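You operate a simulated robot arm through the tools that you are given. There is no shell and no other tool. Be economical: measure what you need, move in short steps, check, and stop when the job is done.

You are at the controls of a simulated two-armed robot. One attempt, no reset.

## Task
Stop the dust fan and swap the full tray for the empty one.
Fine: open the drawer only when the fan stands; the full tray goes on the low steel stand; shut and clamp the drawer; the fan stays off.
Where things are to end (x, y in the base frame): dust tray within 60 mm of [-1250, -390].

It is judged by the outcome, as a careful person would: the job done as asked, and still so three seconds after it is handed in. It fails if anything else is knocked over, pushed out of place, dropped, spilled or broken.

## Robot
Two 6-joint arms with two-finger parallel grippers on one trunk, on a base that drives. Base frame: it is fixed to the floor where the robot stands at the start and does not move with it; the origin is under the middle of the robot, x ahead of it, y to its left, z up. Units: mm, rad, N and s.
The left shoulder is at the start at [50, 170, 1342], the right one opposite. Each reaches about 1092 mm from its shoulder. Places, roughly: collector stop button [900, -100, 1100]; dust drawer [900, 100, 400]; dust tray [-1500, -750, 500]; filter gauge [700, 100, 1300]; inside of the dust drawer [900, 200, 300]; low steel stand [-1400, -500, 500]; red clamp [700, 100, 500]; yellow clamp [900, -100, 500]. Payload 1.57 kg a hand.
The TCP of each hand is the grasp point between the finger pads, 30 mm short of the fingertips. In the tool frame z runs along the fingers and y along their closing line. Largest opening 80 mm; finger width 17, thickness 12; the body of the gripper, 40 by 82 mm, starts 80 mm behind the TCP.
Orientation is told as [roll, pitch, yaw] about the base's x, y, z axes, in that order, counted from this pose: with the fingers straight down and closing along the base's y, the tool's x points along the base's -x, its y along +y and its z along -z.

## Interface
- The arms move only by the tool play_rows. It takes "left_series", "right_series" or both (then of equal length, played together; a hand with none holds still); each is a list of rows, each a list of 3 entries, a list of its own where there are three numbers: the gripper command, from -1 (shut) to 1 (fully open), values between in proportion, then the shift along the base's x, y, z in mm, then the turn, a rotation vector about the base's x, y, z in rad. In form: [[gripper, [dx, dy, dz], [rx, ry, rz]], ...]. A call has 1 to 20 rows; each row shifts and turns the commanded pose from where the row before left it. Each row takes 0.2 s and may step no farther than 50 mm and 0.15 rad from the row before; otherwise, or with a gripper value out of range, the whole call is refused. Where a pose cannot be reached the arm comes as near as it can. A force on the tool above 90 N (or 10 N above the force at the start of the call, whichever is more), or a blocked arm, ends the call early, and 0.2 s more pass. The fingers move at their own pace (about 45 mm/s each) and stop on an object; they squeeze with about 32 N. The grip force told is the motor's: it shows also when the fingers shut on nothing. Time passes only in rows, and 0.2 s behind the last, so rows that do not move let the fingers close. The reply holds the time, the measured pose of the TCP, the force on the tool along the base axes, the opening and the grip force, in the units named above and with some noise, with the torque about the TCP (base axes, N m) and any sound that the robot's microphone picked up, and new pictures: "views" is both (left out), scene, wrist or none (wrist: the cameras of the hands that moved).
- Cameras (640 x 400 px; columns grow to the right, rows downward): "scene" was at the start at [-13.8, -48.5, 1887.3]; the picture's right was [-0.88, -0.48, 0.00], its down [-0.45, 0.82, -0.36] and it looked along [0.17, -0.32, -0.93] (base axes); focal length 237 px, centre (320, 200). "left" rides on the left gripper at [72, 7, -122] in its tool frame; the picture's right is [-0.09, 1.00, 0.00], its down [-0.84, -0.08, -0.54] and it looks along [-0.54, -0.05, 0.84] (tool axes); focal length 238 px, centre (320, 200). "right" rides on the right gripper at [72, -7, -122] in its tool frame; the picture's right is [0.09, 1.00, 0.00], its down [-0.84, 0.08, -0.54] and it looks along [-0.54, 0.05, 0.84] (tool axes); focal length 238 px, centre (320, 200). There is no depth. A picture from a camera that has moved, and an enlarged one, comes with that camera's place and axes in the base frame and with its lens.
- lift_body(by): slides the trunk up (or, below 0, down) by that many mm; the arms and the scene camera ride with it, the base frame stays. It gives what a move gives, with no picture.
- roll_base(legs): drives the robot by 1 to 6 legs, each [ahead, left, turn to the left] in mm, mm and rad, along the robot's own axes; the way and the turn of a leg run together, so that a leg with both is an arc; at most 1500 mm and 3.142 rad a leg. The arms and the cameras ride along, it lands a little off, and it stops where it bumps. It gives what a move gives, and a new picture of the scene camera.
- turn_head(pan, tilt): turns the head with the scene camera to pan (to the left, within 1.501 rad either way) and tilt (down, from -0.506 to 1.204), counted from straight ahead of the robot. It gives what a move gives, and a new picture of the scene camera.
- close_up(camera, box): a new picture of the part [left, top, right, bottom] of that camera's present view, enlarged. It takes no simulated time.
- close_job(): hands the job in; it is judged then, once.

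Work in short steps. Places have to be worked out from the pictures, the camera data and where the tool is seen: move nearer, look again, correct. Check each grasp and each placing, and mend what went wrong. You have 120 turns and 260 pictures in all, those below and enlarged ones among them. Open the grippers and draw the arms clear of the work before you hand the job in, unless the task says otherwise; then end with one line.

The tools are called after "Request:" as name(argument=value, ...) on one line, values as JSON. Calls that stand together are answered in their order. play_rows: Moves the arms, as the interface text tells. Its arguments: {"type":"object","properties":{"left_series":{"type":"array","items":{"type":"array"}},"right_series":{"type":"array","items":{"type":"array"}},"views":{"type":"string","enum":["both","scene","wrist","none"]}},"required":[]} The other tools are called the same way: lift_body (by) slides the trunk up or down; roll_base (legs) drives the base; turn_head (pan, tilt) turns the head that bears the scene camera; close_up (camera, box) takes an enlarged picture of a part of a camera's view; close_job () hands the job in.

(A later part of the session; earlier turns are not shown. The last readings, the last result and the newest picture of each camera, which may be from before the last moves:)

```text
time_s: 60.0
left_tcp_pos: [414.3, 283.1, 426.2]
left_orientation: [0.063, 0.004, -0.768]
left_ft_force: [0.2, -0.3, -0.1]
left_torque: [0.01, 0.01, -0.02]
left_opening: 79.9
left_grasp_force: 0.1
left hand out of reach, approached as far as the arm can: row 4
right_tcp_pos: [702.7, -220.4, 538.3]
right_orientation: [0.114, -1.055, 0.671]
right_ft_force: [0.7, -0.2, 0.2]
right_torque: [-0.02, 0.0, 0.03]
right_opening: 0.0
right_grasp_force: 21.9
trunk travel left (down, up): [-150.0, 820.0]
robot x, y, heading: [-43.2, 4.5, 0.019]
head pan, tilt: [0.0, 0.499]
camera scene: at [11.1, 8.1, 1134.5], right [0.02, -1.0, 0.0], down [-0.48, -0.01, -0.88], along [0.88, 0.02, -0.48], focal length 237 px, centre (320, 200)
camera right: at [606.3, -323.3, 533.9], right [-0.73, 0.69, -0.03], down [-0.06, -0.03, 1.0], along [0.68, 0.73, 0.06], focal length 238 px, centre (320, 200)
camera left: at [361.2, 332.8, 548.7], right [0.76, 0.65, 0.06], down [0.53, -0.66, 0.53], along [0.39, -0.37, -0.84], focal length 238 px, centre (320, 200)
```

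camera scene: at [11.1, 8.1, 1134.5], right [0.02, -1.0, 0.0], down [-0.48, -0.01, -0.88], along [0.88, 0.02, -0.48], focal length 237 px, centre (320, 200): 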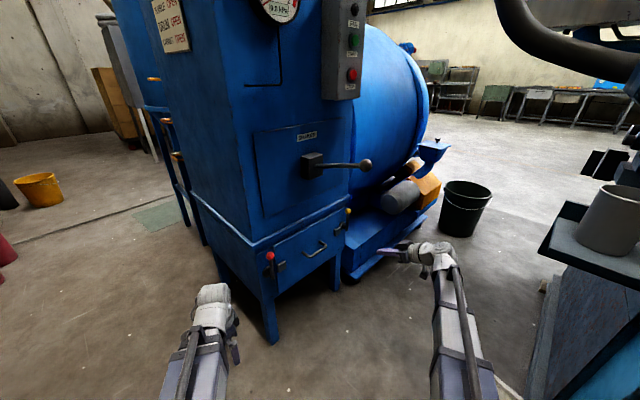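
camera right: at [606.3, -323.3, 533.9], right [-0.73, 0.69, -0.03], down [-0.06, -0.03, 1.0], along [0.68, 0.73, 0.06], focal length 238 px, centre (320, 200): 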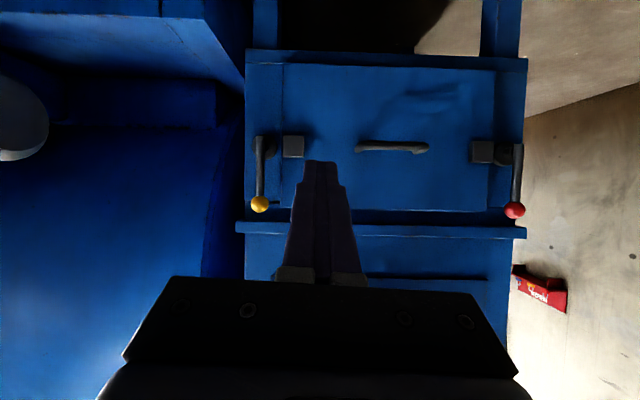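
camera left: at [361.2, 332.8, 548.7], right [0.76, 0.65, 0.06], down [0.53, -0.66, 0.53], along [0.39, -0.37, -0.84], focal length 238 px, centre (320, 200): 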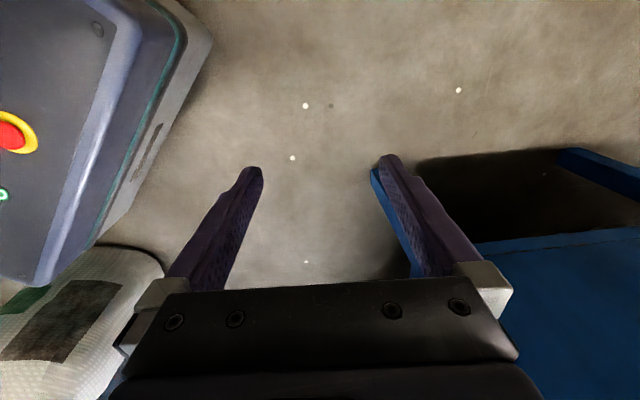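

The cabinet ledge would obstruct a vertical hand, so I'll take the handle with the right hand: fingers near level (15° down), rolled 90° to close vertically, opened ~45 mm.

Request:
play_rows(right_series=[[0.12, [0, 0, 0], [0.097, -0.093, 0]], [0.12, [0, 0, 0], [0.097, -0.093, 0]], [0.12, [0, 0, 0], [0.095, 0.1, -0.037]], [0.12, [0, 0, 0], [0.095, 0.1, -0.037]], [0.12, [0, 0, 0], [0.095, 0.1, -0.037]], [0.12, [0, 0, 0], [0.095, 0.1, -0.037]], [0.12, [0, 0, 0], [0.095, 0.1, -0.037]], [0.12, [0, 0, 0], [0.095, 0.1, -0.037]], [0.12, [0, 0, 0], [0.095, 0.1, -0.037]], [0.12, [0, 0, 0], [0.095, 0.1, -0.037]], [0.12, [0, 0, 0], [0.095, 0.1, -0.037]], [0.12, [0, 0, 0], [0.095, 0.1, -0.037]], [0.12, [0, 0, 0], [0.095, 0.1, -0.037]]], views="both")

```text
time_s: 62.8
left_tcp_pos: [414.6, 283.1, 425.3]
left_orientation: [0.065, 0.004, -0.768]
left_ft_force: [0.0, 0.1, 0.3]
left_torque: [-0.01, 0.04, -0.01]
left_opening: 80.0
left_grasp_force: 0.1
right_tcp_pos: [702.7, -221.6, 586.7]
right_orientation: [1.299, 0.062, -0.797]
right_ft_force: [0.3, -0.4, -0.4]
right_torque: [0.01, 0.03, 0.03]
right_opening: 45.0
right_grasp_force: 0.2
right hand out of reach, approached as far as the arm can: row 1, 2, 10
trunk travel left (down, up): [-150.0, 820.0]
robot x, y, heading: [-41.6, 5.8, 0.019]
head pan, tilt: [0.0, 0.499]
camera scene: at [11.0, 8.1, 1134.5], right [0.02, -1.0, 0.0], down [-0.48, -0.01, -0.88], along [0.88, 0.02, -0.48], focal length 237 px, centre (320, 200)
camera right: at [569.1, -254.8, 616.6], right [0.17, 0.21, 0.96], down [0.24, -0.96, 0.17], along [0.96, 0.2, -0.21], focal length 238 px, centre (320, 200)
```

scene: 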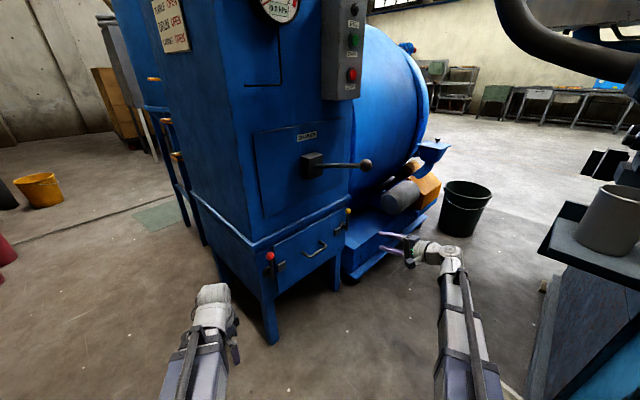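
right: 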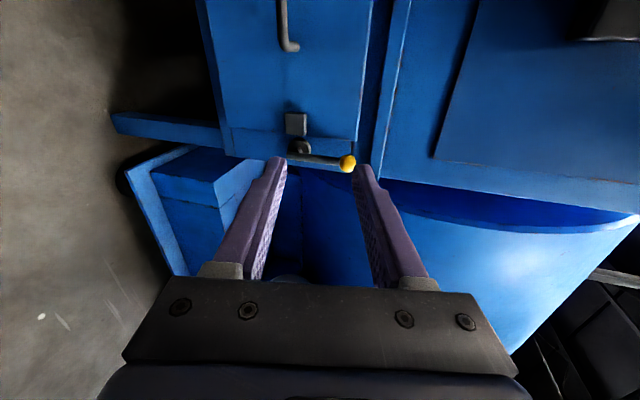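

The roll succeeded. I move to an 80 mm stand-off in front of the handle and lower the hand to bar height.

Request:
play_rows(right_series=[[0.12, [2, 37, 0], [0, 0, 0]], [0.12, [2, 37, 0], [0, 0, 0]], [0.12, [1, 37, 0], [0, 0, 0]], [0.12, [1, 37, 0], [0, 0, 0]], [0.12, [1, 37, 0], [0, 0, 0]]], views="none")

Request:
lift_body(by=-114)

Request:
close_up(camera="scene", box=[240, 190, 400, 290])

Request:
close_up(camera="right", box=[0, 0, 640, 400])

```text
time_s: 64.0
left_tcp_pos: [413.2, 282.5, 425.6]
left_orientation: [0.064, 0.003, -0.768]
left_ft_force: [-0.2, -1.1, 0.5]
left_torque: [0.05, 0.0, -0.01]
left_opening: 80.2
left_grasp_force: 0.0
right_tcp_pos: [712.1, -36.2, 585.3]
right_orientation: [1.299, 0.06, -0.797]
right_ft_force: [0.1, 0.2, -0.1]
right_torque: [-0.03, 0.0, 0.01]
right_opening: 44.8
right_grasp_force: 0.0
trunk travel left (down, up): [-150.0, 820.0]
robot x, y, heading: [-39.2, 3.5, 0.021]
head pan, tilt: [0.0, 0.499]
```

```text
time_s: 65.5
left_tcp_pos: [413.6, 283.7, 312.1]
left_orientation: [0.064, 0.003, -0.768]
left_ft_force: [0.8, -0.2, -0.2]
left_torque: [0.01, 0.03, -0.04]
left_opening: 79.8
left_grasp_force: 0.1
right_tcp_pos: [712.1, -35.6, 471.9]
right_orientation: [1.296, 0.06, -0.795]
right_ft_force: [0.3, 0.4, -0.9]
right_torque: [0.0, 0.0, -0.01]
right_opening: 45.1
right_grasp_force: 0.0
trunk travel left (down, up): [-36.0, 934.0]
robot x, y, heading: [-37.9, 8.5, 0.016]
head pan, tilt: [0.0, 0.499]
```

```text
4.00 times, centred on (320, 240) of scene
camera zoom: at [11.0, 8.1, 1020.5], right [0.02, -1.0, 0.0], down [-0.48, -0.01, -0.88], along [0.88, 0.02, -0.48], focal length 949 px, centre (320, 40)
```

zoom: 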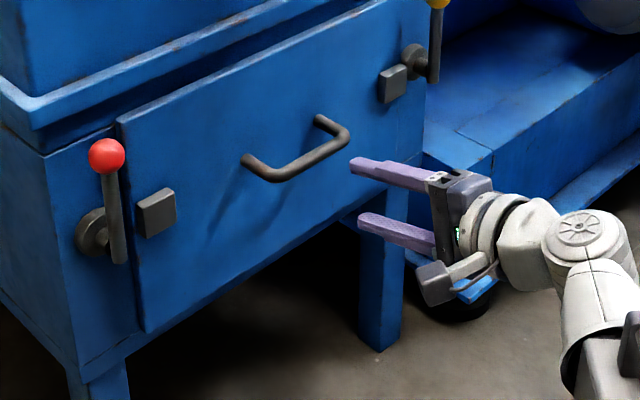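

```text
1.00 times, centred on (320, 200) of right (not enlarged: the box is as wide or as high as the picture)
camera zoom: at [578.1, -69.5, 502.3], right [0.17, 0.21, 0.96], down [0.24, -0.96, 0.17], along [0.96, 0.2, -0.21], focal length 238 px, centre (320, 200)
```

zoom: 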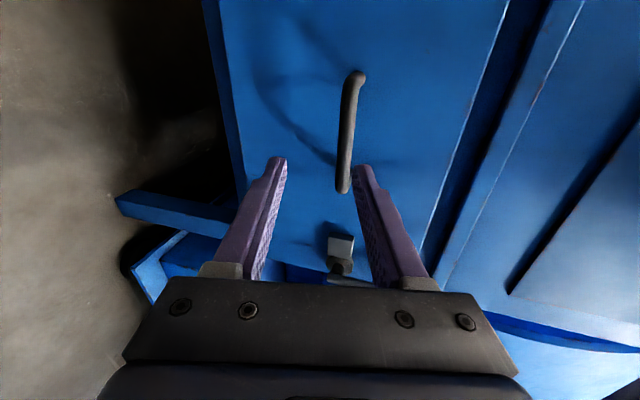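

The handle bar is where computed, centred in the finger plane. I advance 74 mm to straddle it.

Request:
lift_body(by=3)

Request:
play_rows(right_series=[[0.12, [18, 18, 0], [0, 0, 0]], [0.12, [18, 18, 0], [0, 0, 0]], [0.12, [16, 16, 0], [0, 0, 0]]], views="wrist")

Request:
close_up(camera="scene", box=[260, 200, 360, 270])

```text
time_s: 66.0
left_tcp_pos: [414.1, 284.2, 314.8]
left_orientation: [0.065, 0.004, -0.769]
left_ft_force: [0.0, -0.5, -0.7]
left_torque: [-0.01, 0.02, -0.01]
left_opening: 80.0
left_grasp_force: 0.1
right_tcp_pos: [711.4, -35.8, 474.5]
right_orientation: [1.297, 0.061, -0.794]
right_ft_force: [0.3, -0.5, -0.3]
right_torque: [0.0, -0.02, -0.06]
right_opening: 45.0
right_grasp_force: 0.1
trunk travel left (down, up): [-39.0, 931.0]
robot x, y, heading: [-37.2, 8.6, 0.014]
head pan, tilt: [0.0, 0.499]
```

```text
time_s: 66.8
left_tcp_pos: [414.0, 283.8, 314.1]
left_orientation: [0.064, 0.005, -0.768]
left_ft_force: [-0.1, -1.2, 0.5]
left_torque: [0.04, -0.03, -0.02]
left_opening: 80.2
left_grasp_force: 0.1
right_tcp_pos: [763.5, 19.5, 473.3]
right_orientation: [1.296, 0.059, -0.795]
right_ft_force: [-0.2, -0.1, -0.4]
right_torque: [0.02, 0.01, 0.0]
right_opening: 45.0
right_grasp_force: 0.0
trunk travel left (down, up): [-39.0, 931.0]
robot x, y, heading: [-38.8, 7.8, 0.018]
head pan, tilt: [0.0, 0.499]
camera right: at [629.7, -15.5, 505.2], right [0.17, 0.21, 0.96], down [0.24, -0.96, 0.17], along [0.96, 0.2, -0.21], focal length 238 px, centre (320, 200)
```

right: 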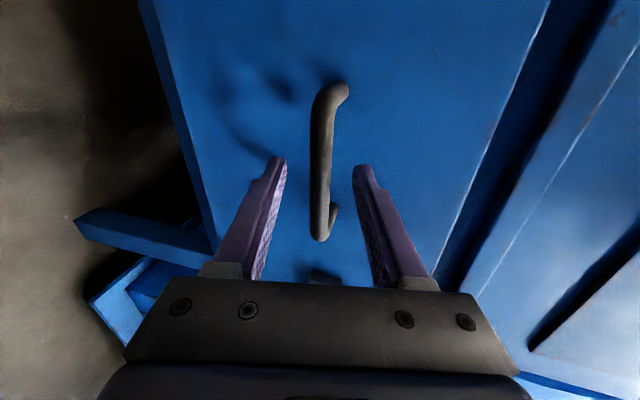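

```text
5.71 times, centred on (310, 235) of scene
camera zoom: at [11.0, 8.0, 1023.5], right [0.02, -1.0, 0.0], down [-0.48, -0.01, -0.88], along [0.88, 0.02, -0.48], focal length 1356 px, centre (377, 0)
```

zoom: 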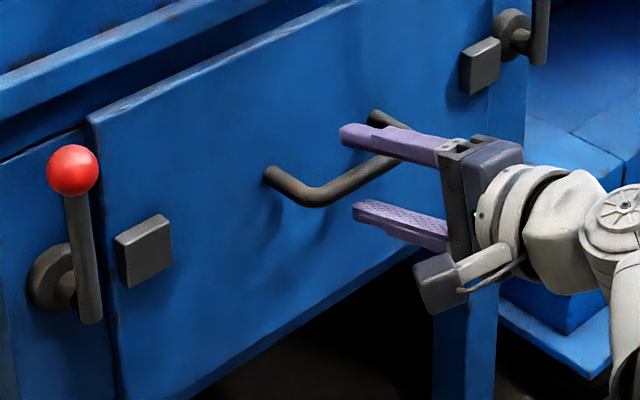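

Bar is between the fingers near their tips. I advance 8 mm more, then close.

Request:
play_rows(right_series=[[0.12, [6, 6, 0], [0, 0, 0]], [-1, [0, 0, 0], [0, 0, 0]], [-1, [0, 0, 0], [0, 0, 0]], [-1, [0, 0, 0], [0, 0, 0]], [-1, [0, 0, 0], [0, 0, 0]]], views="wrist")

```text
time_s: 68.0
left_tcp_pos: [413.4, 283.0, 313.2]
left_orientation: [0.064, 0.003, -0.768]
left_ft_force: [0.4, 0.0, 0.4]
left_torque: [-0.01, 0.02, 0.0]
left_opening: 80.0
left_grasp_force: 0.1
right_tcp_pos: [770.1, 23.1, 472.3]
right_orientation: [1.29, 0.06, -0.792]
right_ft_force: [-8.2, -1.8, -21.3]
right_torque: [-0.56, -0.26, -0.03]
right_opening: 14.6
right_grasp_force: 31.6
trunk travel left (down, up): [-39.0, 931.0]
robot x, y, heading: [-38.1, 6.1, 0.017]
head pan, tilt: [0.0, 0.499]
camera right: at [636.1, -10.7, 503.7], right [0.17, 0.22, 0.96], down [0.24, -0.96, 0.17], along [0.96, 0.2, -0.21], focal length 238 px, centre (320, 200)
```

right: 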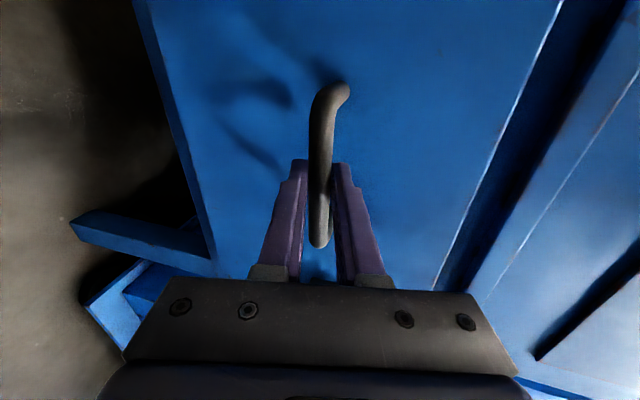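

Handle gripped (14.6 mm). I relieve the slight vertical strain and pull the drawer out in steps along (-.71,-.71).

Request:
lift_body(by=-3)

Request:
play_rows(right_series=[[-1, [-10, -10, 0], [0, 0, 0]], [-1, [-14, -14, 0], [0, 0, 0]], [-1, [-14, -14, 0], [0, 0, 0]], [-1, [-14, -14, 0], [0, 0, 0]]], views="both")

```text
time_s: 68.5
left_tcp_pos: [414.2, 283.9, 312.9]
left_orientation: [0.064, 0.005, -0.77]
left_ft_force: [0.0, 0.6, 0.4]
left_torque: [-0.03, 0.01, -0.01]
left_opening: 80.1
left_grasp_force: 0.1
right_tcp_pos: [769.8, 23.0, 472.9]
right_orientation: [1.298, 0.063, -0.796]
right_ft_force: [-8.1, -2.9, 3.2]
right_torque: [-0.13, -0.23, 0.78]
right_opening: 14.5
right_grasp_force: 31.1
trunk travel left (down, up): [-36.0, 934.0]
robot x, y, heading: [-38.7, 8.9, 0.015]
head pan, tilt: [0.0, 0.499]
```

```text
time_s: 69.5
left_tcp_pos: [413.5, 284.2, 313.0]
left_orientation: [0.065, 0.003, -0.767]
left_ft_force: [0.1, 0.0, -0.8]
left_torque: [-0.04, 0.0, -0.01]
left_opening: 80.1
left_grasp_force: 0.1
right_tcp_pos: [717.6, -29.1, 473.7]
right_orientation: [1.295, 0.058, -0.797]
right_ft_force: [-1.6, -1.7, 20.2]
right_torque: [-0.26, -0.63, -0.42]
right_opening: 14.7
right_grasp_force: 30.2
trunk travel left (down, up): [-36.0, 934.0]
robot x, y, heading: [-40.9, 4.9, 0.017]
head pan, tilt: [0.0, 0.499]
camera scene: at [9.6, 8.0, 1020.7], right [0.02, -1.0, 0.0], down [-0.48, -0.01, -0.88], along [0.88, 0.01, -0.48], focal length 237 px, centre (320, 200)
camera right: at [584.0, -63.3, 503.2], right [0.17, 0.21, 0.96], down [0.24, -0.96, 0.17], along [0.96, 0.2, -0.21], focal length 238 px, centre (320, 200)
```

scene: 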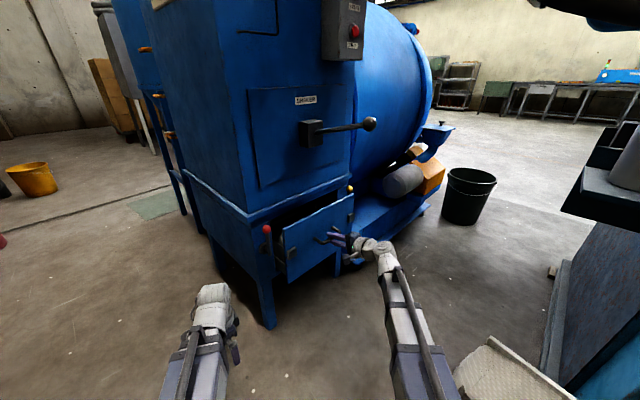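
right: 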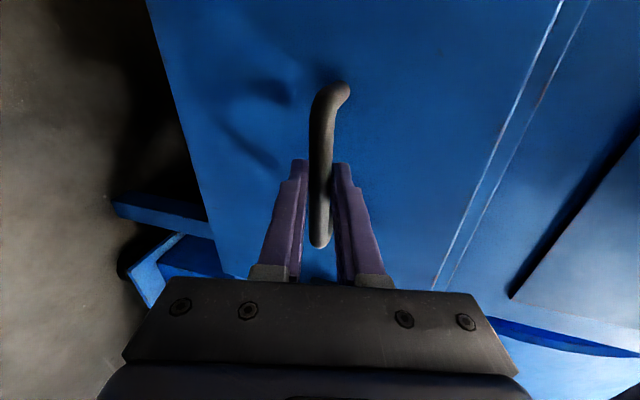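

The drawer is opening freely. Continue pulling.

Request:
play_rows(right_series=[[-1, [-15, -15, 0], [0, 0, 0]], [-1, [-15, -15, 0], [0, 0, 0]], [-1, [-15, -15, 0], [0, 0, 0]], [-1, [-15, -15, 0], [0, 0, 0]], [-1, [-15, -15, 0], [0, 0, 0]], [-1, [-15, -15, 0], [0, 0, 0]]], views="scene")

```text
time_s: 70.9
left_tcp_pos: [413.6, 283.6, 312.8]
left_orientation: [0.064, 0.002, -0.767]
left_ft_force: [-0.4, -0.5, 0.9]
left_torque: [-0.03, 0.0, 0.02]
left_opening: 80.1
left_grasp_force: 0.0
right_tcp_pos: [628.3, -120.2, 472.4]
right_orientation: [1.299, 0.057, -0.796]
right_ft_force: [6.5, -9.2, 17.5]
right_torque: [-0.42, -0.68, -0.7]
right_opening: 14.7
right_grasp_force: 30.6
trunk travel left (down, up): [-36.0, 934.0]
robot x, y, heading: [-41.0, 6.5, 0.014]
head pan, tilt: [0.0, 0.499]
camera scene: at [10.1, 8.0, 1020.5], right [0.02, -1.0, 0.0], down [-0.48, -0.01, -0.88], along [0.88, 0.02, -0.48], focal length 237 px, centre (320, 200)
```

scene: 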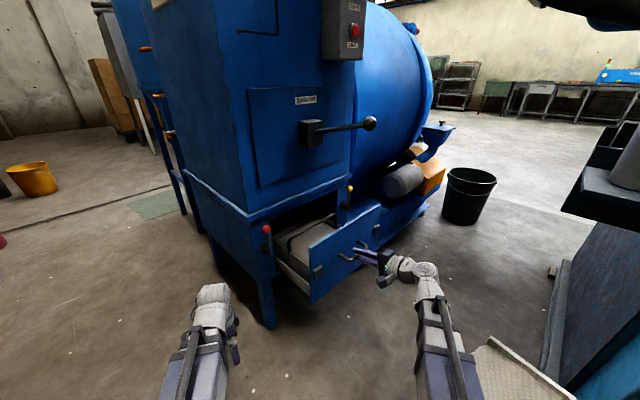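

Open 200 mm, the tray shows. Continue toward the stop.

Request:
play_rows(right_series=[[-1, [-15, -15, 0], [0, 0, 0]], [-1, [-15, -15, 0], [0, 0, 0]], [-1, [-15, -15, 0], [0, 0, 0]], [-1, [-15, -15, 0], [0, 0, 0]], [-1, [-15, -15, 0], [0, 0, 0]]], views="scene")

Request:
close_up(camera="scene", box=[230, 180, 410, 310])

```text
time_s: 72.1
left_tcp_pos: [413.8, 283.2, 312.1]
left_orientation: [0.067, 0.003, -0.768]
left_ft_force: [0.2, -0.3, -0.2]
left_torque: [0.02, -0.02, -0.01]
left_opening: 79.9
left_grasp_force: 0.1
right_tcp_pos: [554.5, -194.5, 472.2]
right_orientation: [1.296, 0.061, -0.8]
right_ft_force: [10.6, -10.2, 24.7]
right_torque: [-0.3, -0.65, -0.55]
right_opening: 15.0
right_grasp_force: 31.6
trunk travel left (down, up): [-36.0, 934.0]
robot x, y, heading: [-40.9, 6.1, 0.019]
head pan, tilt: [0.0, 0.499]
camera scene: at [10.0, 8.2, 1020.6], right [0.02, -1.0, 0.0], down [-0.48, -0.01, -0.88], along [0.88, 0.02, -0.48], focal length 237 px, centre (320, 200)
```

scene: 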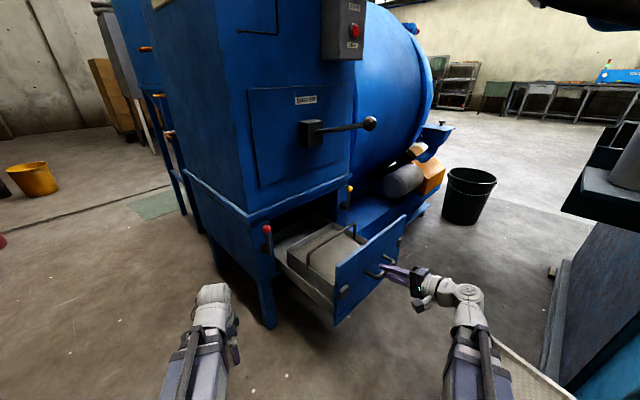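

```text
3.08 times, centred on (320, 245) of scene
camera zoom: at [10.0, 8.2, 1020.6], right [0.02, -1.0, 0.0], down [-0.48, -0.01, -0.88], along [0.88, 0.02, -0.48], focal length 730 px, centre (320, 62)
```

zoom: 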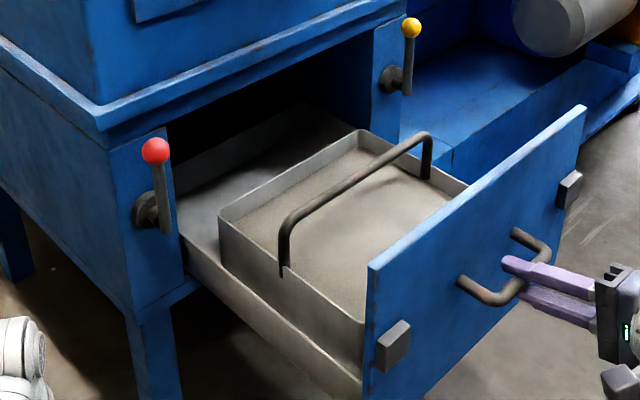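

The drawer is open ~305 mm; inside is the full dust tray with a bail handle across it. I release the drawer handle and back the right hand off.

Request:
play_rows(right_series=[[0.1, [0, 0, 0], [0, 0, 0]], [0.1, [0, 0, 0], [0, 0, 0]], [0.1, [0, 0, 0], [0, 0, 0]], [0.1, [-12, -12, 0], [0, 0, 0]], [0.1, [-12, -12, 0], [0, 0, 0]], [0.1, [-10, -10, 0], [0, 0, 0]], [0.1, [-10, -20, 0], [0, 0, 0]]], views="scene")

```text
time_s: 73.7
left_tcp_pos: [413.9, 282.5, 311.9]
left_orientation: [0.063, 0.003, -0.768]
left_ft_force: [-0.9, 0.2, -0.1]
left_torque: [-0.02, 0.01, -0.02]
left_opening: 79.9
left_grasp_force: 0.0
right_tcp_pos: [510.1, -246.3, 472.5]
right_orientation: [1.296, 0.059, -0.794]
right_ft_force: [0.2, 0.5, 0.1]
right_torque: [0.02, -0.02, -0.02]
right_opening: 44.0
right_grasp_force: 0.0
trunk travel left (down, up): [-36.0, 934.0]
robot x, y, heading: [-41.5, 8.4, 0.016]
head pan, tilt: [0.0, 0.499]
camera scene: at [11.0, 8.1, 1020.5], right [0.02, -1.0, 0.0], down [-0.48, -0.01, -0.88], along [0.88, 0.02, -0.48], focal length 237 px, centre (320, 200)
```

scene: 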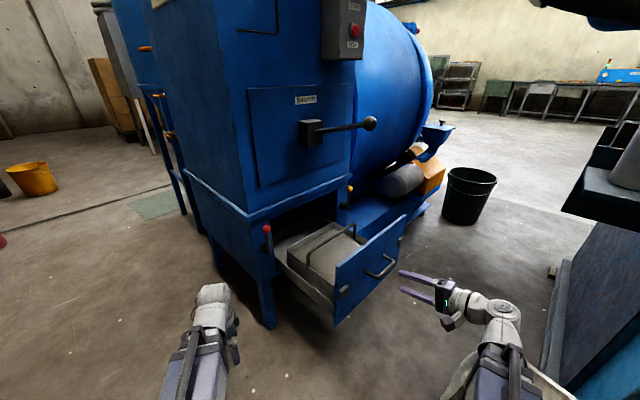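

Now I raise the trunk and tilt the right hand to ~50° below level so it can take the bail under the shaker lever.

Request:
lift_body(by=230)

Request:
play_rows(right_series=[[0.5, [0, 0, 0], [-0.105, 0.105, 0]], [0.5, [0, 0, 0], [-0.105, 0.105, 0]], [0.5, [0, 0, 0], [-0.105, 0.105, 0]], [0.5, [0, 0, 0], [-0.105, 0.105, 0]], [0.5, [25, 25, 0], [0, 0, 0]], [0.5, [25, 25, 0], [0, 0, 0]]], views="both")

Request:
close_up(camera="scene", box=[230, 220, 430, 350])

```text
time_s: 76.1
left_tcp_pos: [413.6, 283.3, 542.8]
left_orientation: [0.064, 0.002, -0.767]
left_ft_force: [-0.2, -0.5, 0.3]
left_torque: [-0.02, -0.01, -0.01]
left_opening: 80.0
left_grasp_force: 0.1
right_tcp_pos: [510.8, -246.6, 701.7]
right_orientation: [1.295, 0.058, -0.794]
right_ft_force: [0.5, 0.2, 0.0]
right_torque: [-0.01, -0.03, -0.02]
right_opening: 43.8
right_grasp_force: 0.0
trunk travel left (down, up): [-266.0, 704.0]
robot x, y, heading: [-35.4, 5.6, 0.016]
head pan, tilt: [0.0, 0.499]
```

```text
time_s: 77.5
left_tcp_pos: [413.1, 285.3, 542.1]
left_orientation: [0.064, 0.002, -0.768]
left_ft_force: [-0.5, 1.2, 0.2]
left_torque: [0.0, -0.01, -0.01]
left_opening: 80.0
left_grasp_force: 0.1
right_tcp_pos: [560.1, -197.4, 593.2]
right_orientation: [0.699, 0.044, -0.827]
right_ft_force: [0.0, 0.2, 0.1]
right_torque: [0.0, 0.0, 0.03]
right_opening: 60.0
right_grasp_force: 0.1
right hand out of reach, approached as far as the arm can: row 1, 2, 3, 4
trunk travel left (down, up): [-266.0, 704.0]
robot x, y, heading: [-40.3, 8.1, 0.013]
head pan, tilt: [0.0, 0.499]
camera scene: at [10.9, 8.0, 1250.5], right [0.02, -1.0, 0.0], down [-0.48, -0.01, -0.88], along [0.88, 0.01, -0.48], focal length 237 px, centre (320, 200)
camera right: at [453.0, -204.3, 684.9], right [0.52, 0.56, 0.65], down [0.37, -0.83, 0.43], along [0.77, 0.02, -0.63], focal length 238 px, centre (320, 200)
```

scene: 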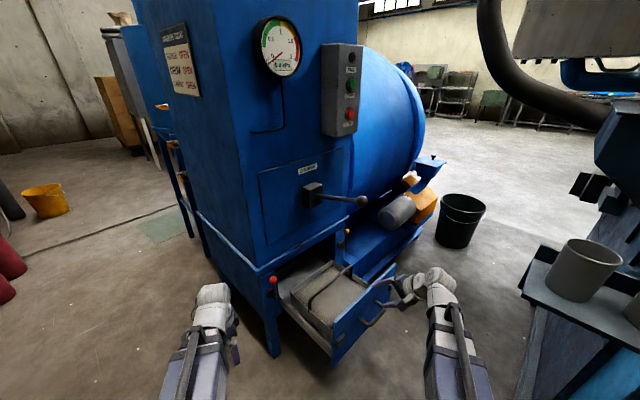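
right: 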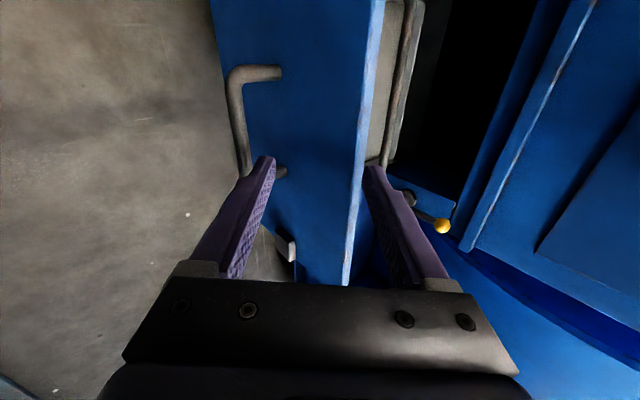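

```text
3.08 times, centred on (330, 285) of scene
camera zoom: at [10.9, 8.0, 1250.5], right [0.02, -1.0, 0.0], down [-0.48, -0.01, -0.88], along [0.88, 0.01, -0.48], focal length 730 px, centre (289, -62)
```

zoom: 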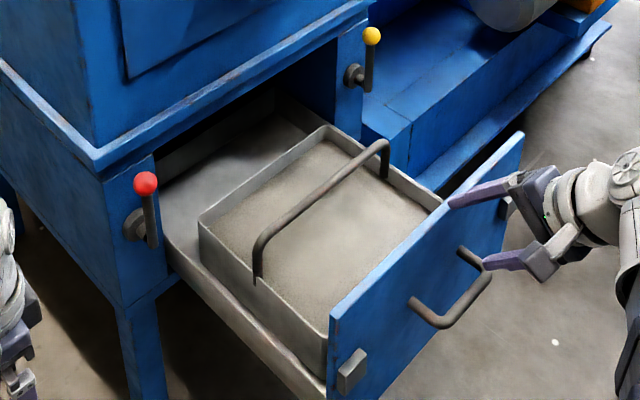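

Triangulated: bail centre ≈ (704,-28,490), tray rear at n≈595 overlapping the raised levers' plane, drawer-front top z≈578. To exit sideways under the shaker lever I need the drawer ~60 mm farther out, so I regrip its handle: back, tilt up, lower, forward.

Request:
play_rows(right_series=[[0.12, [-25, -25, 0], [0, 0, 0]], [0.12, [-25, -25, 0], [0, 0, 0]], [0.12, [0, 0, 0], [0.105, -0.105, 0]], [0.12, [0, 0, 0], [0.105, -0.105, 0]], [0.12, [0, 0, 0], [0.105, -0.105, 0]], [0.12, [0, 0, 0], [0.105, -0.105, 0]]], views="none")

Request:
lift_body(by=-230)

Request:
play_rows(right_series=[[0.12, [15, 17, 0], [0, 0, 0]], [0.12, [15, 17, 0], [0, 0, 0]]], views="wrist")

```text
time_s: 78.9
left_tcp_pos: [413.2, 283.7, 541.4]
left_orientation: [0.065, 0.003, -0.767]
left_ft_force: [0.6, -0.1, 0.5]
left_torque: [0.02, 0.03, -0.01]
left_opening: 80.3
left_grasp_force: 0.1
right_tcp_pos: [508.8, -247.5, 703.4]
right_orientation: [1.296, 0.059, -0.793]
right_ft_force: [-0.3, 0.3, 0.5]
right_torque: [0.04, 0.03, -0.01]
right_opening: 44.7
right_grasp_force: 0.0
right hand out of reach, approached as far as the arm can: row 3, 4, 5, 6
trunk travel left (down, up): [-266.0, 704.0]
robot x, y, heading: [-39.6, 8.8, 0.021]
head pan, tilt: [0.0, 0.499]
```

```text
time_s: 81.4
left_tcp_pos: [414.1, 284.1, 312.0]
left_orientation: [0.065, 0.005, -0.77]
left_ft_force: [-0.9, -0.1, -0.9]
left_torque: [0.01, 0.03, 0.01]
left_opening: 79.8
left_grasp_force: 0.0
right_tcp_pos: [508.4, -246.3, 471.0]
right_orientation: [1.292, 0.059, -0.794]
right_ft_force: [0.5, -0.8, 0.4]
right_torque: [-0.03, 0.0, 0.01]
right_opening: 44.6
right_grasp_force: 0.0
trunk travel left (down, up): [-36.0, 934.0]
robot x, y, heading: [-41.0, 6.9, 0.017]
head pan, tilt: [0.0, 0.499]
```

```text
time_s: 82.0
left_tcp_pos: [412.9, 283.1, 312.5]
left_orientation: [0.064, 0.003, -0.769]
left_ft_force: [-1.2, -1.4, -0.1]
left_torque: [0.02, 0.0, 0.01]
left_opening: 80.1
left_grasp_force: 0.1
right_tcp_pos: [541.2, -213.6, 471.6]
right_orientation: [1.295, 0.06, -0.794]
right_ft_force: [0.4, 0.2, -0.5]
right_torque: [0.01, -0.02, 0.0]
right_opening: 44.6
right_grasp_force: 0.0
trunk travel left (down, up): [-36.0, 934.0]
robot x, y, heading: [-37.8, 6.4, 0.018]
head pan, tilt: [0.0, 0.499]
camera right: at [407.2, -247.2, 502.1], right [0.17, 0.21, 0.96], down [0.24, -0.96, 0.17], along [0.96, 0.2, -0.21], focal length 238 px, centre (320, 200)
```

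right: 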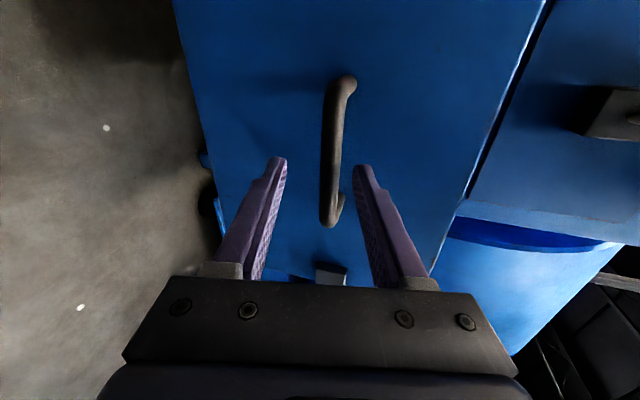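

Bar is again between the fingertips; forward the last bit, close and pull ~65 mm more.

Request:
play_rows(right_series=[[0.12, [13, 17, 0], [0, 0, 0]], [-1, [0, 0, 0], [0, 0, 0]], [-1, [0, 0, 0], [0, 0, 0]], [-1, [0, 0, 0], [0, 0, 0]], [-1, [-12, -12, 0], [0, 0, 0]], [-1, [-12, -12, 0], [0, 0, 0]], [-1, [-12, -12, 0], [0, 0, 0]], [-1, [-10, -10, 0], [0, 0, 0]]], views="scene")

```text
time_s: 83.8
left_tcp_pos: [413.5, 284.2, 311.7]
left_orientation: [0.063, 0.003, -0.764]
left_ft_force: [-0.3, -1.0, 1.2]
left_torque: [-0.01, -0.03, 0.02]
left_opening: 80.1
left_grasp_force: 0.1
right_tcp_pos: [508.7, -244.5, 473.4]
right_orientation: [1.303, 0.058, -0.798]
right_ft_force: [22.8, -5.2, 25.4]
right_torque: [-0.11, -0.62, -0.16]
right_opening: 14.8
right_grasp_force: 30.8
trunk travel left (down, up): [-36.0, 934.0]
robot x, y, heading: [-40.6, 7.3, 0.016]
head pan, tilt: [0.0, 0.499]
camera scene: at [10.7, 8.4, 1020.6], right [0.02, -1.0, 0.0], down [-0.48, -0.01, -0.88], along [0.88, 0.02, -0.48], focal length 237 px, centre (320, 200)
```

scene: 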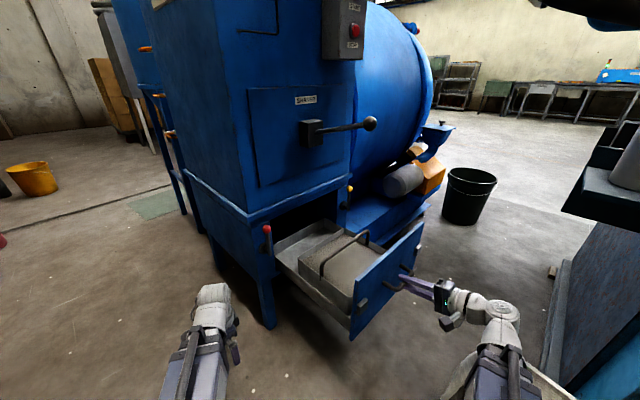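

Open ~370 mm. Release, back off, raise and tilt the hand for the bail.

Request:
play_rows(right_series=[[0.12, [0, 0, 0], [0, 0, 0]], [0.12, [0, 0, 0], [0, 0, 0]], [0.12, [0, 0, 0], [0, 0, 0]], [0.12, [-12, -12, 0], [0, 0, 0]], [0.12, [-12, -12, 0], [0, 0, 0]], [0.12, [-12, -12, 0], [0, 0, 0]]], views="none")

Request:
lift_body(by=240)

Request:
play_rows(right_series=[[0.5, [0, 0, 0], [-0.105, 0.105, 0]], [0.5, [0, 0, 0], [-0.105, 0.105, 0]], [0.5, [0, 0, 0], [-0.105, 0.105, 0]], [0.5, [0, 0, 0], [-0.105, 0.105, 0]], [0.5, [20, 20, 0], [0, 0, 0]], [0.5, [25, 25, 0], [0, 0, 0]], [0.5, [25, 25, 0], [0, 0, 0]], [0.5, [25, 25, 0], [0, 0, 0]]], views="both")

Request:
close_up(camera="scene", box=[230, 220, 430, 350])

```text
time_s: 85.2
left_tcp_pos: [413.8, 283.3, 311.4]
left_orientation: [0.064, 0.004, -0.768]
left_ft_force: [0.9, 0.4, -0.4]
left_torque: [0.0, -0.01, 0.0]
left_opening: 79.8
left_grasp_force: 0.1
right_tcp_pos: [469.9, -277.4, 471.8]
right_orientation: [1.295, 0.059, -0.793]
right_ft_force: [-0.1, 0.9, -0.4]
right_torque: [-0.02, 0.02, 0.01]
right_opening: 44.7
right_grasp_force: 0.1
trunk travel left (down, up): [-36.0, 934.0]
robot x, y, heading: [-38.1, 6.8, 0.021]
head pan, tilt: [0.0, 0.499]
```

```text
time_s: 87.7
left_tcp_pos: [413.4, 283.7, 552.3]
left_orientation: [0.066, 0.003, -0.767]
left_ft_force: [0.2, 0.0, 0.1]
left_torque: [-0.04, 0.0, 0.03]
left_opening: 80.2
left_grasp_force: 0.0
right_tcp_pos: [470.9, -279.0, 712.1]
right_orientation: [1.295, 0.06, -0.793]
right_ft_force: [0.1, 0.0, 0.4]
right_torque: [-0.01, 0.01, -0.03]
right_opening: 44.9
right_grasp_force: 0.1
trunk travel left (down, up): [-276.0, 694.0]
robot x, y, heading: [-40.2, 4.0, 0.015]
head pan, tilt: [0.0, 0.499]
```

```text
time_s: 89.5
left_tcp_pos: [413.7, 284.4, 552.5]
left_orientation: [0.065, 0.002, -0.769]
left_ft_force: [-0.4, 0.4, -0.1]
left_torque: [-0.02, -0.03, -0.01]
left_opening: 80.0
left_grasp_force: 0.0
right_tcp_pos: [565.8, -178.8, 603.8]
right_orientation: [0.7, 0.045, -0.824]
right_ft_force: [-0.7, -0.5, 0.3]
right_torque: [-0.03, -0.04, 0.0]
right_opening: 60.3
right_grasp_force: 0.1
right hand out of reach, approached as far as the arm can: row 1, 2, 3, 4
trunk travel left (down, up): [-276.0, 694.0]
robot x, y, heading: [-42.8, 3.9, 0.013]
head pan, tilt: [0.0, 0.499]
camera scene: at [11.0, 8.2, 1260.4], right [0.02, -1.0, 0.0], down [-0.48, -0.01, -0.88], along [0.88, 0.01, -0.48], focal length 237 px, centre (320, 200)
camera right: at [458.1, -187.0, 695.0], right [0.52, 0.56, 0.65], down [0.37, -0.83, 0.43], along [0.77, 0.02, -0.63], focal length 238 px, centre (320, 200)
```

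scene: 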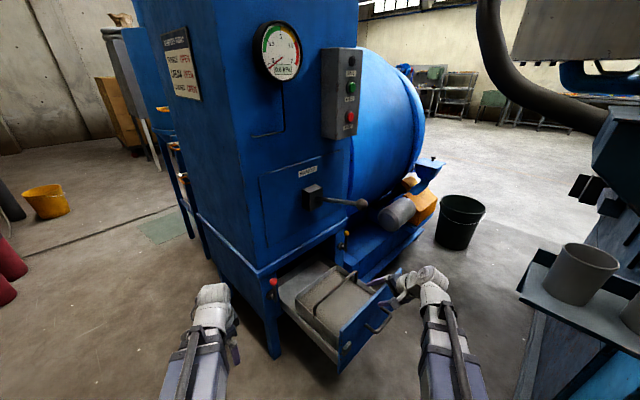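
right: 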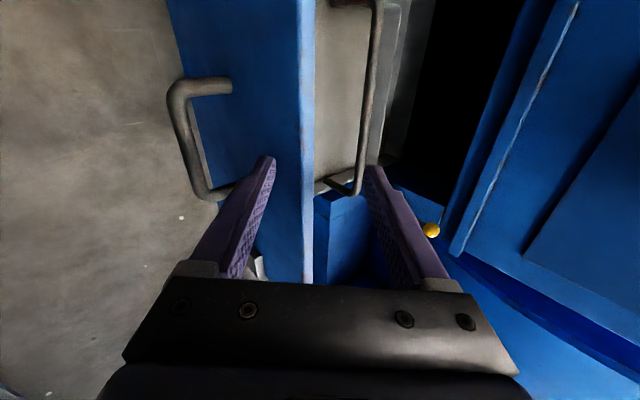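

```text
3.08 times, centred on (330, 285) of scene
camera zoom: at [11.0, 8.2, 1260.4], right [0.02, -1.0, 0.0], down [-0.48, -0.01, -0.88], along [0.88, 0.01, -0.48], focal length 730 px, centre (289, -62)
```

zoom: 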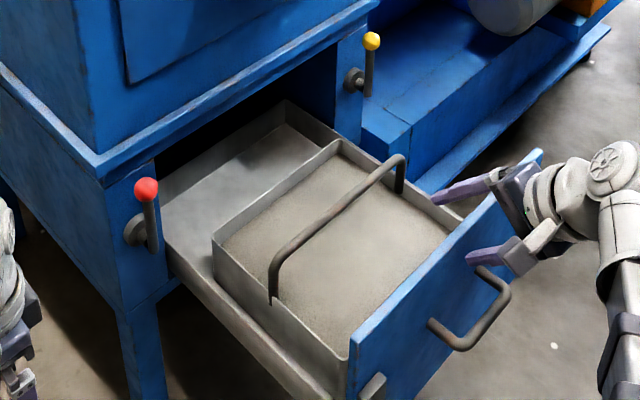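

The drawer hit its stop (~330 mm). Bail centre now ≈ (688,-53,490), n≈450. I raise a bit to clear the drawer front, move over the tray, and look.

Request:
lift_body(by=26)

Request:
play_rows(right_series=[[0.2, [25, 25, 0], [0, 0, 0]], [0.2, [25, 25, 0], [0, 0, 0]], [0.2, [25, 25, 0], [0, 0, 0]], [0.2, [25, 25, 0], [0, 0, 0]], [0.3, [20, 22, 0], [0, 0, 0]]], views="wrist")

Request:
close_up(camera="scene", box=[230, 200, 430, 330])

```text
time_s: 90.2
left_tcp_pos: [415.1, 284.1, 577.3]
left_orientation: [0.064, 0.003, -0.768]
left_ft_force: [-0.1, -0.9, 0.3]
left_torque: [-0.02, 0.0, -0.02]
left_opening: 80.1
left_grasp_force: 0.0
right_tcp_pos: [564.8, -179.5, 627.4]
right_orientation: [0.701, 0.046, -0.825]
right_ft_force: [0.2, 0.5, 0.6]
right_torque: [-0.02, -0.01, 0.01]
right_opening: 59.8
right_grasp_force: 0.0
trunk travel left (down, up): [-302.0, 668.0]
robot x, y, heading: [-38.2, 7.8, 0.012]
head pan, tilt: [0.0, 0.499]
```

```text
time_s: 91.4
left_tcp_pos: [413.5, 283.4, 577.6]
left_orientation: [0.066, 0.003, -0.768]
left_ft_force: [0.4, -0.1, 0.7]
left_torque: [0.02, 0.0, 0.0]
left_opening: 80.1
left_grasp_force: 0.0
right_tcp_pos: [685.6, -60.6, 628.8]
right_orientation: [0.699, 0.044, -0.826]
right_ft_force: [0.3, -0.7, -0.3]
right_torque: [0.0, -0.02, -0.01]
right_opening: 52.1
right_grasp_force: 0.1
trunk travel left (down, up): [-302.0, 668.0]
robot x, y, heading: [-39.1, 4.9, 0.018]
head pan, tilt: [0.0, 0.499]
camera right: at [577.6, -67.9, 720.9], right [0.52, 0.56, 0.65], down [0.37, -0.83, 0.43], along [0.77, 0.02, -0.63], focal length 238 px, centre (320, 200)
```

right: 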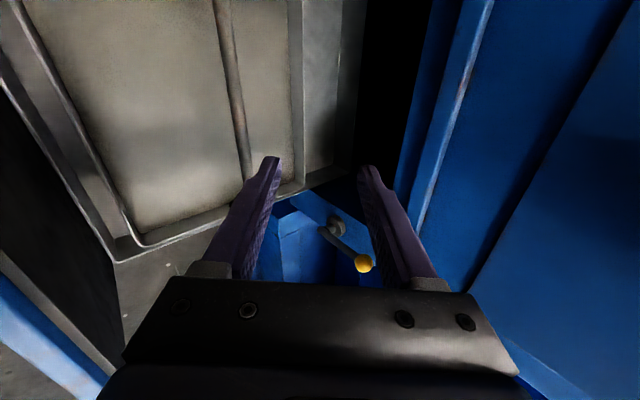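

```text
3.08 times, centred on (330, 265) of scene
camera zoom: at [11.0, 8.0, 1286.5], right [0.02, -1.0, 0.0], down [-0.48, -0.01, -0.88], along [0.88, 0.02, -0.48], focal length 730 px, centre (289, 0)
```

zoom: 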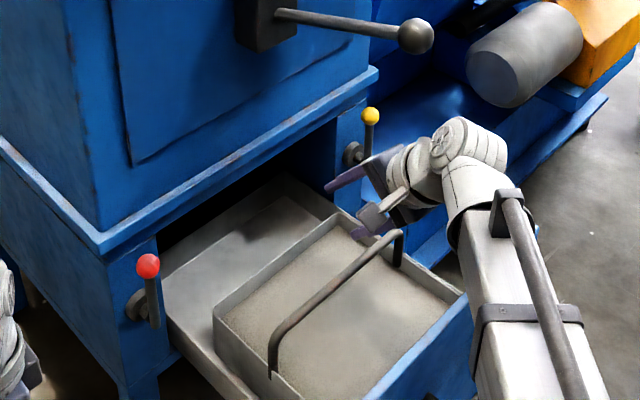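

Matches the prediction. Lower, tilt steeper, then descend on the bail.

Request:
lift_body(by=-45)

Request:
play_rows(right_series=[[0.75, [3, 8, 0], [-0.105, 0.105, 0]], [0.75, [0, 0, 0], [-0.105, 0.105, 0]], [0.75, [0, 0, 0], [0, 0, 0]]], views="none")

Request:
lift_body(by=-20)

Request:
close_up(camera="right", box=[0, 0, 640, 400])

Request:
close_up(camera="scene", box=[250, 220, 410, 330])

```text
time_s: 92.2
left_tcp_pos: [414.3, 283.9, 532.6]
left_orientation: [0.064, 0.003, -0.767]
left_ft_force: [0.9, 0.0, 0.2]
left_torque: [0.0, 0.01, 0.01]
left_opening: 80.1
left_grasp_force: 0.1
right_tcp_pos: [684.7, -61.3, 584.3]
right_orientation: [0.7, 0.045, -0.825]
right_ft_force: [-0.3, 0.4, 0.1]
right_torque: [0.0, 0.0, -0.02]
right_opening: 52.0
right_grasp_force: 0.0
trunk travel left (down, up): [-257.0, 713.0]
robot x, y, heading: [-42.7, 5.1, 0.018]
head pan, tilt: [0.0, 0.499]
```

```text
time_s: 93.0
left_tcp_pos: [414.2, 283.7, 533.3]
left_orientation: [0.065, 0.002, -0.768]
left_ft_force: [0.2, 0.3, -0.5]
left_torque: [-0.02, 0.0, 0.0]
left_opening: 80.1
left_grasp_force: 0.0
right_tcp_pos: [688.0, -52.7, 549.1]
right_orientation: [0.403, 0.031, -0.838]
right_ft_force: [0.4, 0.8, 0.3]
right_torque: [-0.02, 0.02, 0.05]
right_opening: 70.0
right_grasp_force: 0.1
right hand out of reach, approached as far as the arm can: row 1, 2
trunk travel left (down, up): [-257.0, 713.0]
robot x, y, heading: [-38.7, 5.3, 0.016]
head pan, tilt: [0.0, 0.499]
```

```text
time_s: 93.7
left_tcp_pos: [414.2, 283.5, 513.7]
left_orientation: [0.062, 0.003, -0.769]
left_ft_force: [-0.3, 0.1, -0.2]
left_torque: [0.01, -0.03, 0.02]
left_opening: 79.9
left_grasp_force: 0.1
right_tcp_pos: [687.5, -52.7, 530.4]
right_orientation: [0.406, 0.031, -0.836]
right_ft_force: [-1.3, 0.5, -0.8]
right_torque: [-0.03, 0.0, 0.03]
right_opening: 70.5
right_grasp_force: 0.1
trunk travel left (down, up): [-237.0, 733.0]
robot x, y, heading: [-35.8, 7.9, 0.015]
head pan, tilt: [0.0, 0.499]
```

```text
1.00 times, centred on (320, 200) of right (not enlarged: the box is as wide or as high as the picture)
camera zoom: at [602.3, -38.4, 641.4], right [0.63, 0.67, 0.39], down [0.47, -0.73, 0.5], along [0.62, -0.13, -0.77], focal length 238 px, centre (320, 200)
```

zoom: 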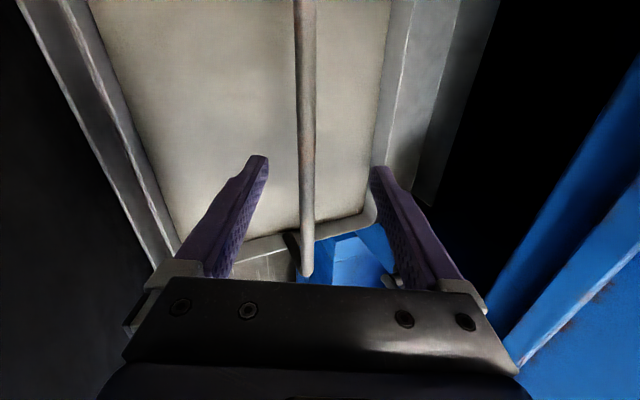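

```text
3.64 times, centred on (330, 275) of scene
camera zoom: at [11.0, 8.1, 1221.4], right [0.02, -1.0, 0.0], down [-0.48, -0.01, -0.88], along [0.88, 0.02, -0.48], focal length 863 px, centre (284, -73)
```

zoom: 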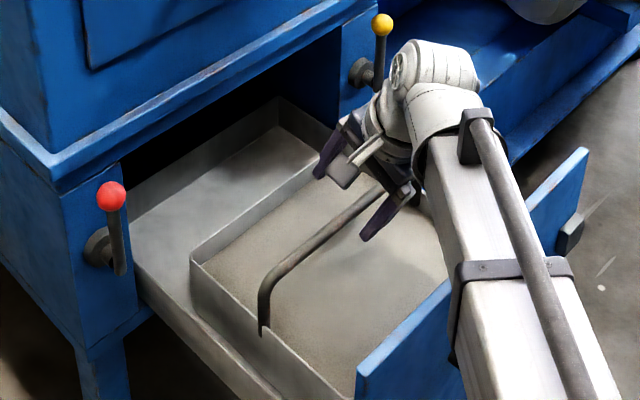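

Well centred. Lower 42 mm and close on the bail.

Request:
lift_body(by=-42)

Request:
close_up(camera="right", box=[0, 0, 640, 400])

```text
time_s: 94.6
left_tcp_pos: [413.9, 283.3, 471.0]
left_orientation: [0.064, 0.005, -0.769]
left_ft_force: [-0.8, -0.2, 0.3]
left_torque: [0.03, 0.0, -0.03]
left_opening: 80.0
left_grasp_force: 0.1
right_tcp_pos: [688.8, -52.7, 488.5]
right_orientation: [0.404, 0.032, -0.838]
right_ft_force: [0.3, -0.1, -0.3]
right_torque: [-0.02, 0.03, -0.01]
right_opening: 70.2
right_grasp_force: 0.0
trunk travel left (down, up): [-195.0, 775.0]
robot x, y, heading: [-38.9, 5.0, 0.02]
head pan, tilt: [0.0, 0.499]
```

```text
1.00 times, centred on (320, 200) of right (not enlarged: the box is as wide or as high as the picture)
camera zoom: at [602.3, -38.4, 599.5], right [0.63, 0.67, 0.39], down [0.47, -0.73, 0.5], along [0.62, -0.13, -0.77], focal length 238 px, centre (320, 200)
```

zoom: 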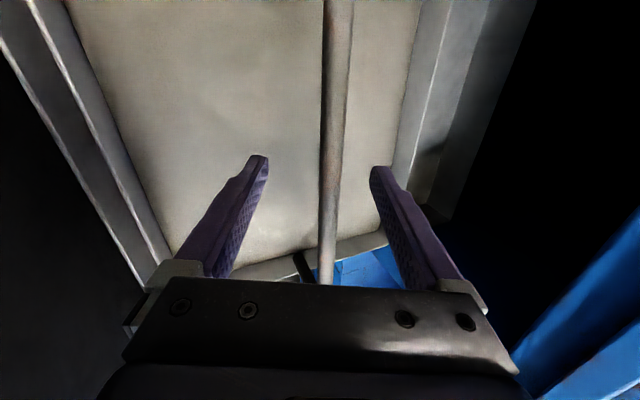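

The bar is between the pads at grasp depth. Close.

Request:
play_rows(right_series=[[-1, [0, 0, 0], [0, 0, 0]], [-1, [0, 0, 0], [0, 0, 0]], [-1, [0, 0, 0], [0, 0, 0]], [-1, [0, 0, 0], [0, 0, 0]], [-1, [0, 0, 0], [0, 0, 0]]], views="wrist")

Request:
lift_body(by=25)

Request:
close_up(camera="scene", box=[240, 210, 420, 330])

```text
time_s: 95.8
left_tcp_pos: [413.0, 284.0, 471.3]
left_orientation: [0.064, 0.004, -0.768]
left_ft_force: [0.4, 0.1, 0.3]
left_torque: [0.0, 0.0, 0.04]
left_opening: 79.9
left_grasp_force: 0.0
right_tcp_pos: [688.0, -52.3, 489.3]
right_orientation: [0.406, 0.03, -0.837]
right_ft_force: [0.7, -1.1, 8.4]
right_torque: [-0.02, -0.07, 0.46]
right_opening: 14.5
right_grasp_force: 29.9
trunk travel left (down, up): [-195.0, 775.0]
robot x, y, heading: [-39.1, 5.3, 0.016]
head pan, tilt: [0.0, 0.499]
camera right: at [601.9, -38.6, 599.9], right [0.63, 0.67, 0.39], down [0.47, -0.73, 0.5], along [0.63, -0.13, -0.77], focal length 238 px, centre (320, 200)
```

right: 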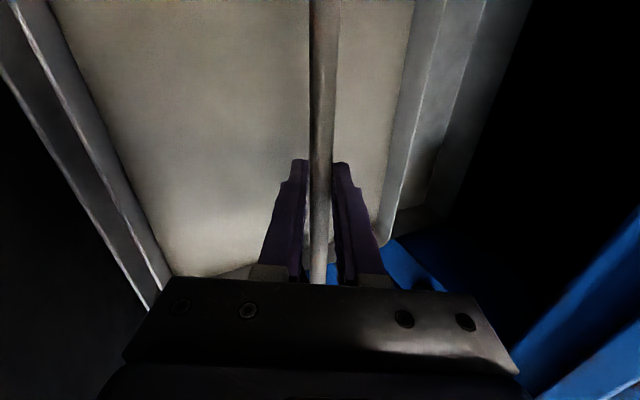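

```text
time_s: 96.5
left_tcp_pos: [413.8, 283.4, 495.0]
left_orientation: [0.066, 0.004, -0.766]
left_ft_force: [-0.1, -0.2, -0.4]
left_torque: [0.01, -0.03, 0.01]
left_opening: 79.9
left_grasp_force: 0.0
right_tcp_pos: [688.1, -53.5, 512.8]
right_orientation: [0.403, 0.033, -0.837]
right_ft_force: [-0.7, -0.9, -11.7]
right_torque: [0.01, 0.06, -0.01]
right_opening: 13.7
right_grasp_force: 30.1
trunk travel left (down, up): [-220.0, 750.0]
robot x, y, heading: [-38.9, 5.9, 0.014]
head pan, tilt: [0.0, 0.499]
```

```text
3.33 times, centred on (330, 270) of scene
camera zoom: at [12.0, 8.0, 1204.3], right [0.02, -1.0, 0.0], down [-0.48, -0.01, -0.88], along [0.88, 0.02, -0.48], focal length 791 px, centre (287, -33)
```

zoom: 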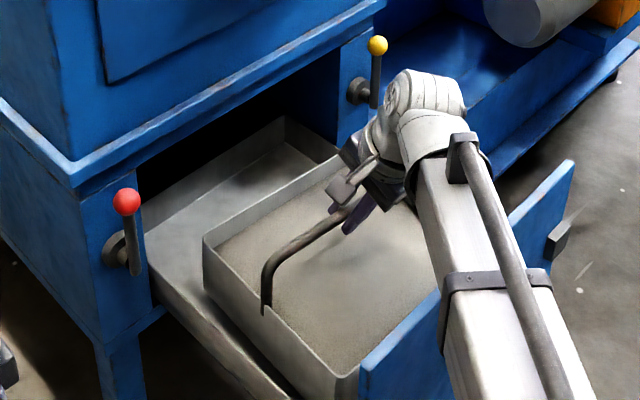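

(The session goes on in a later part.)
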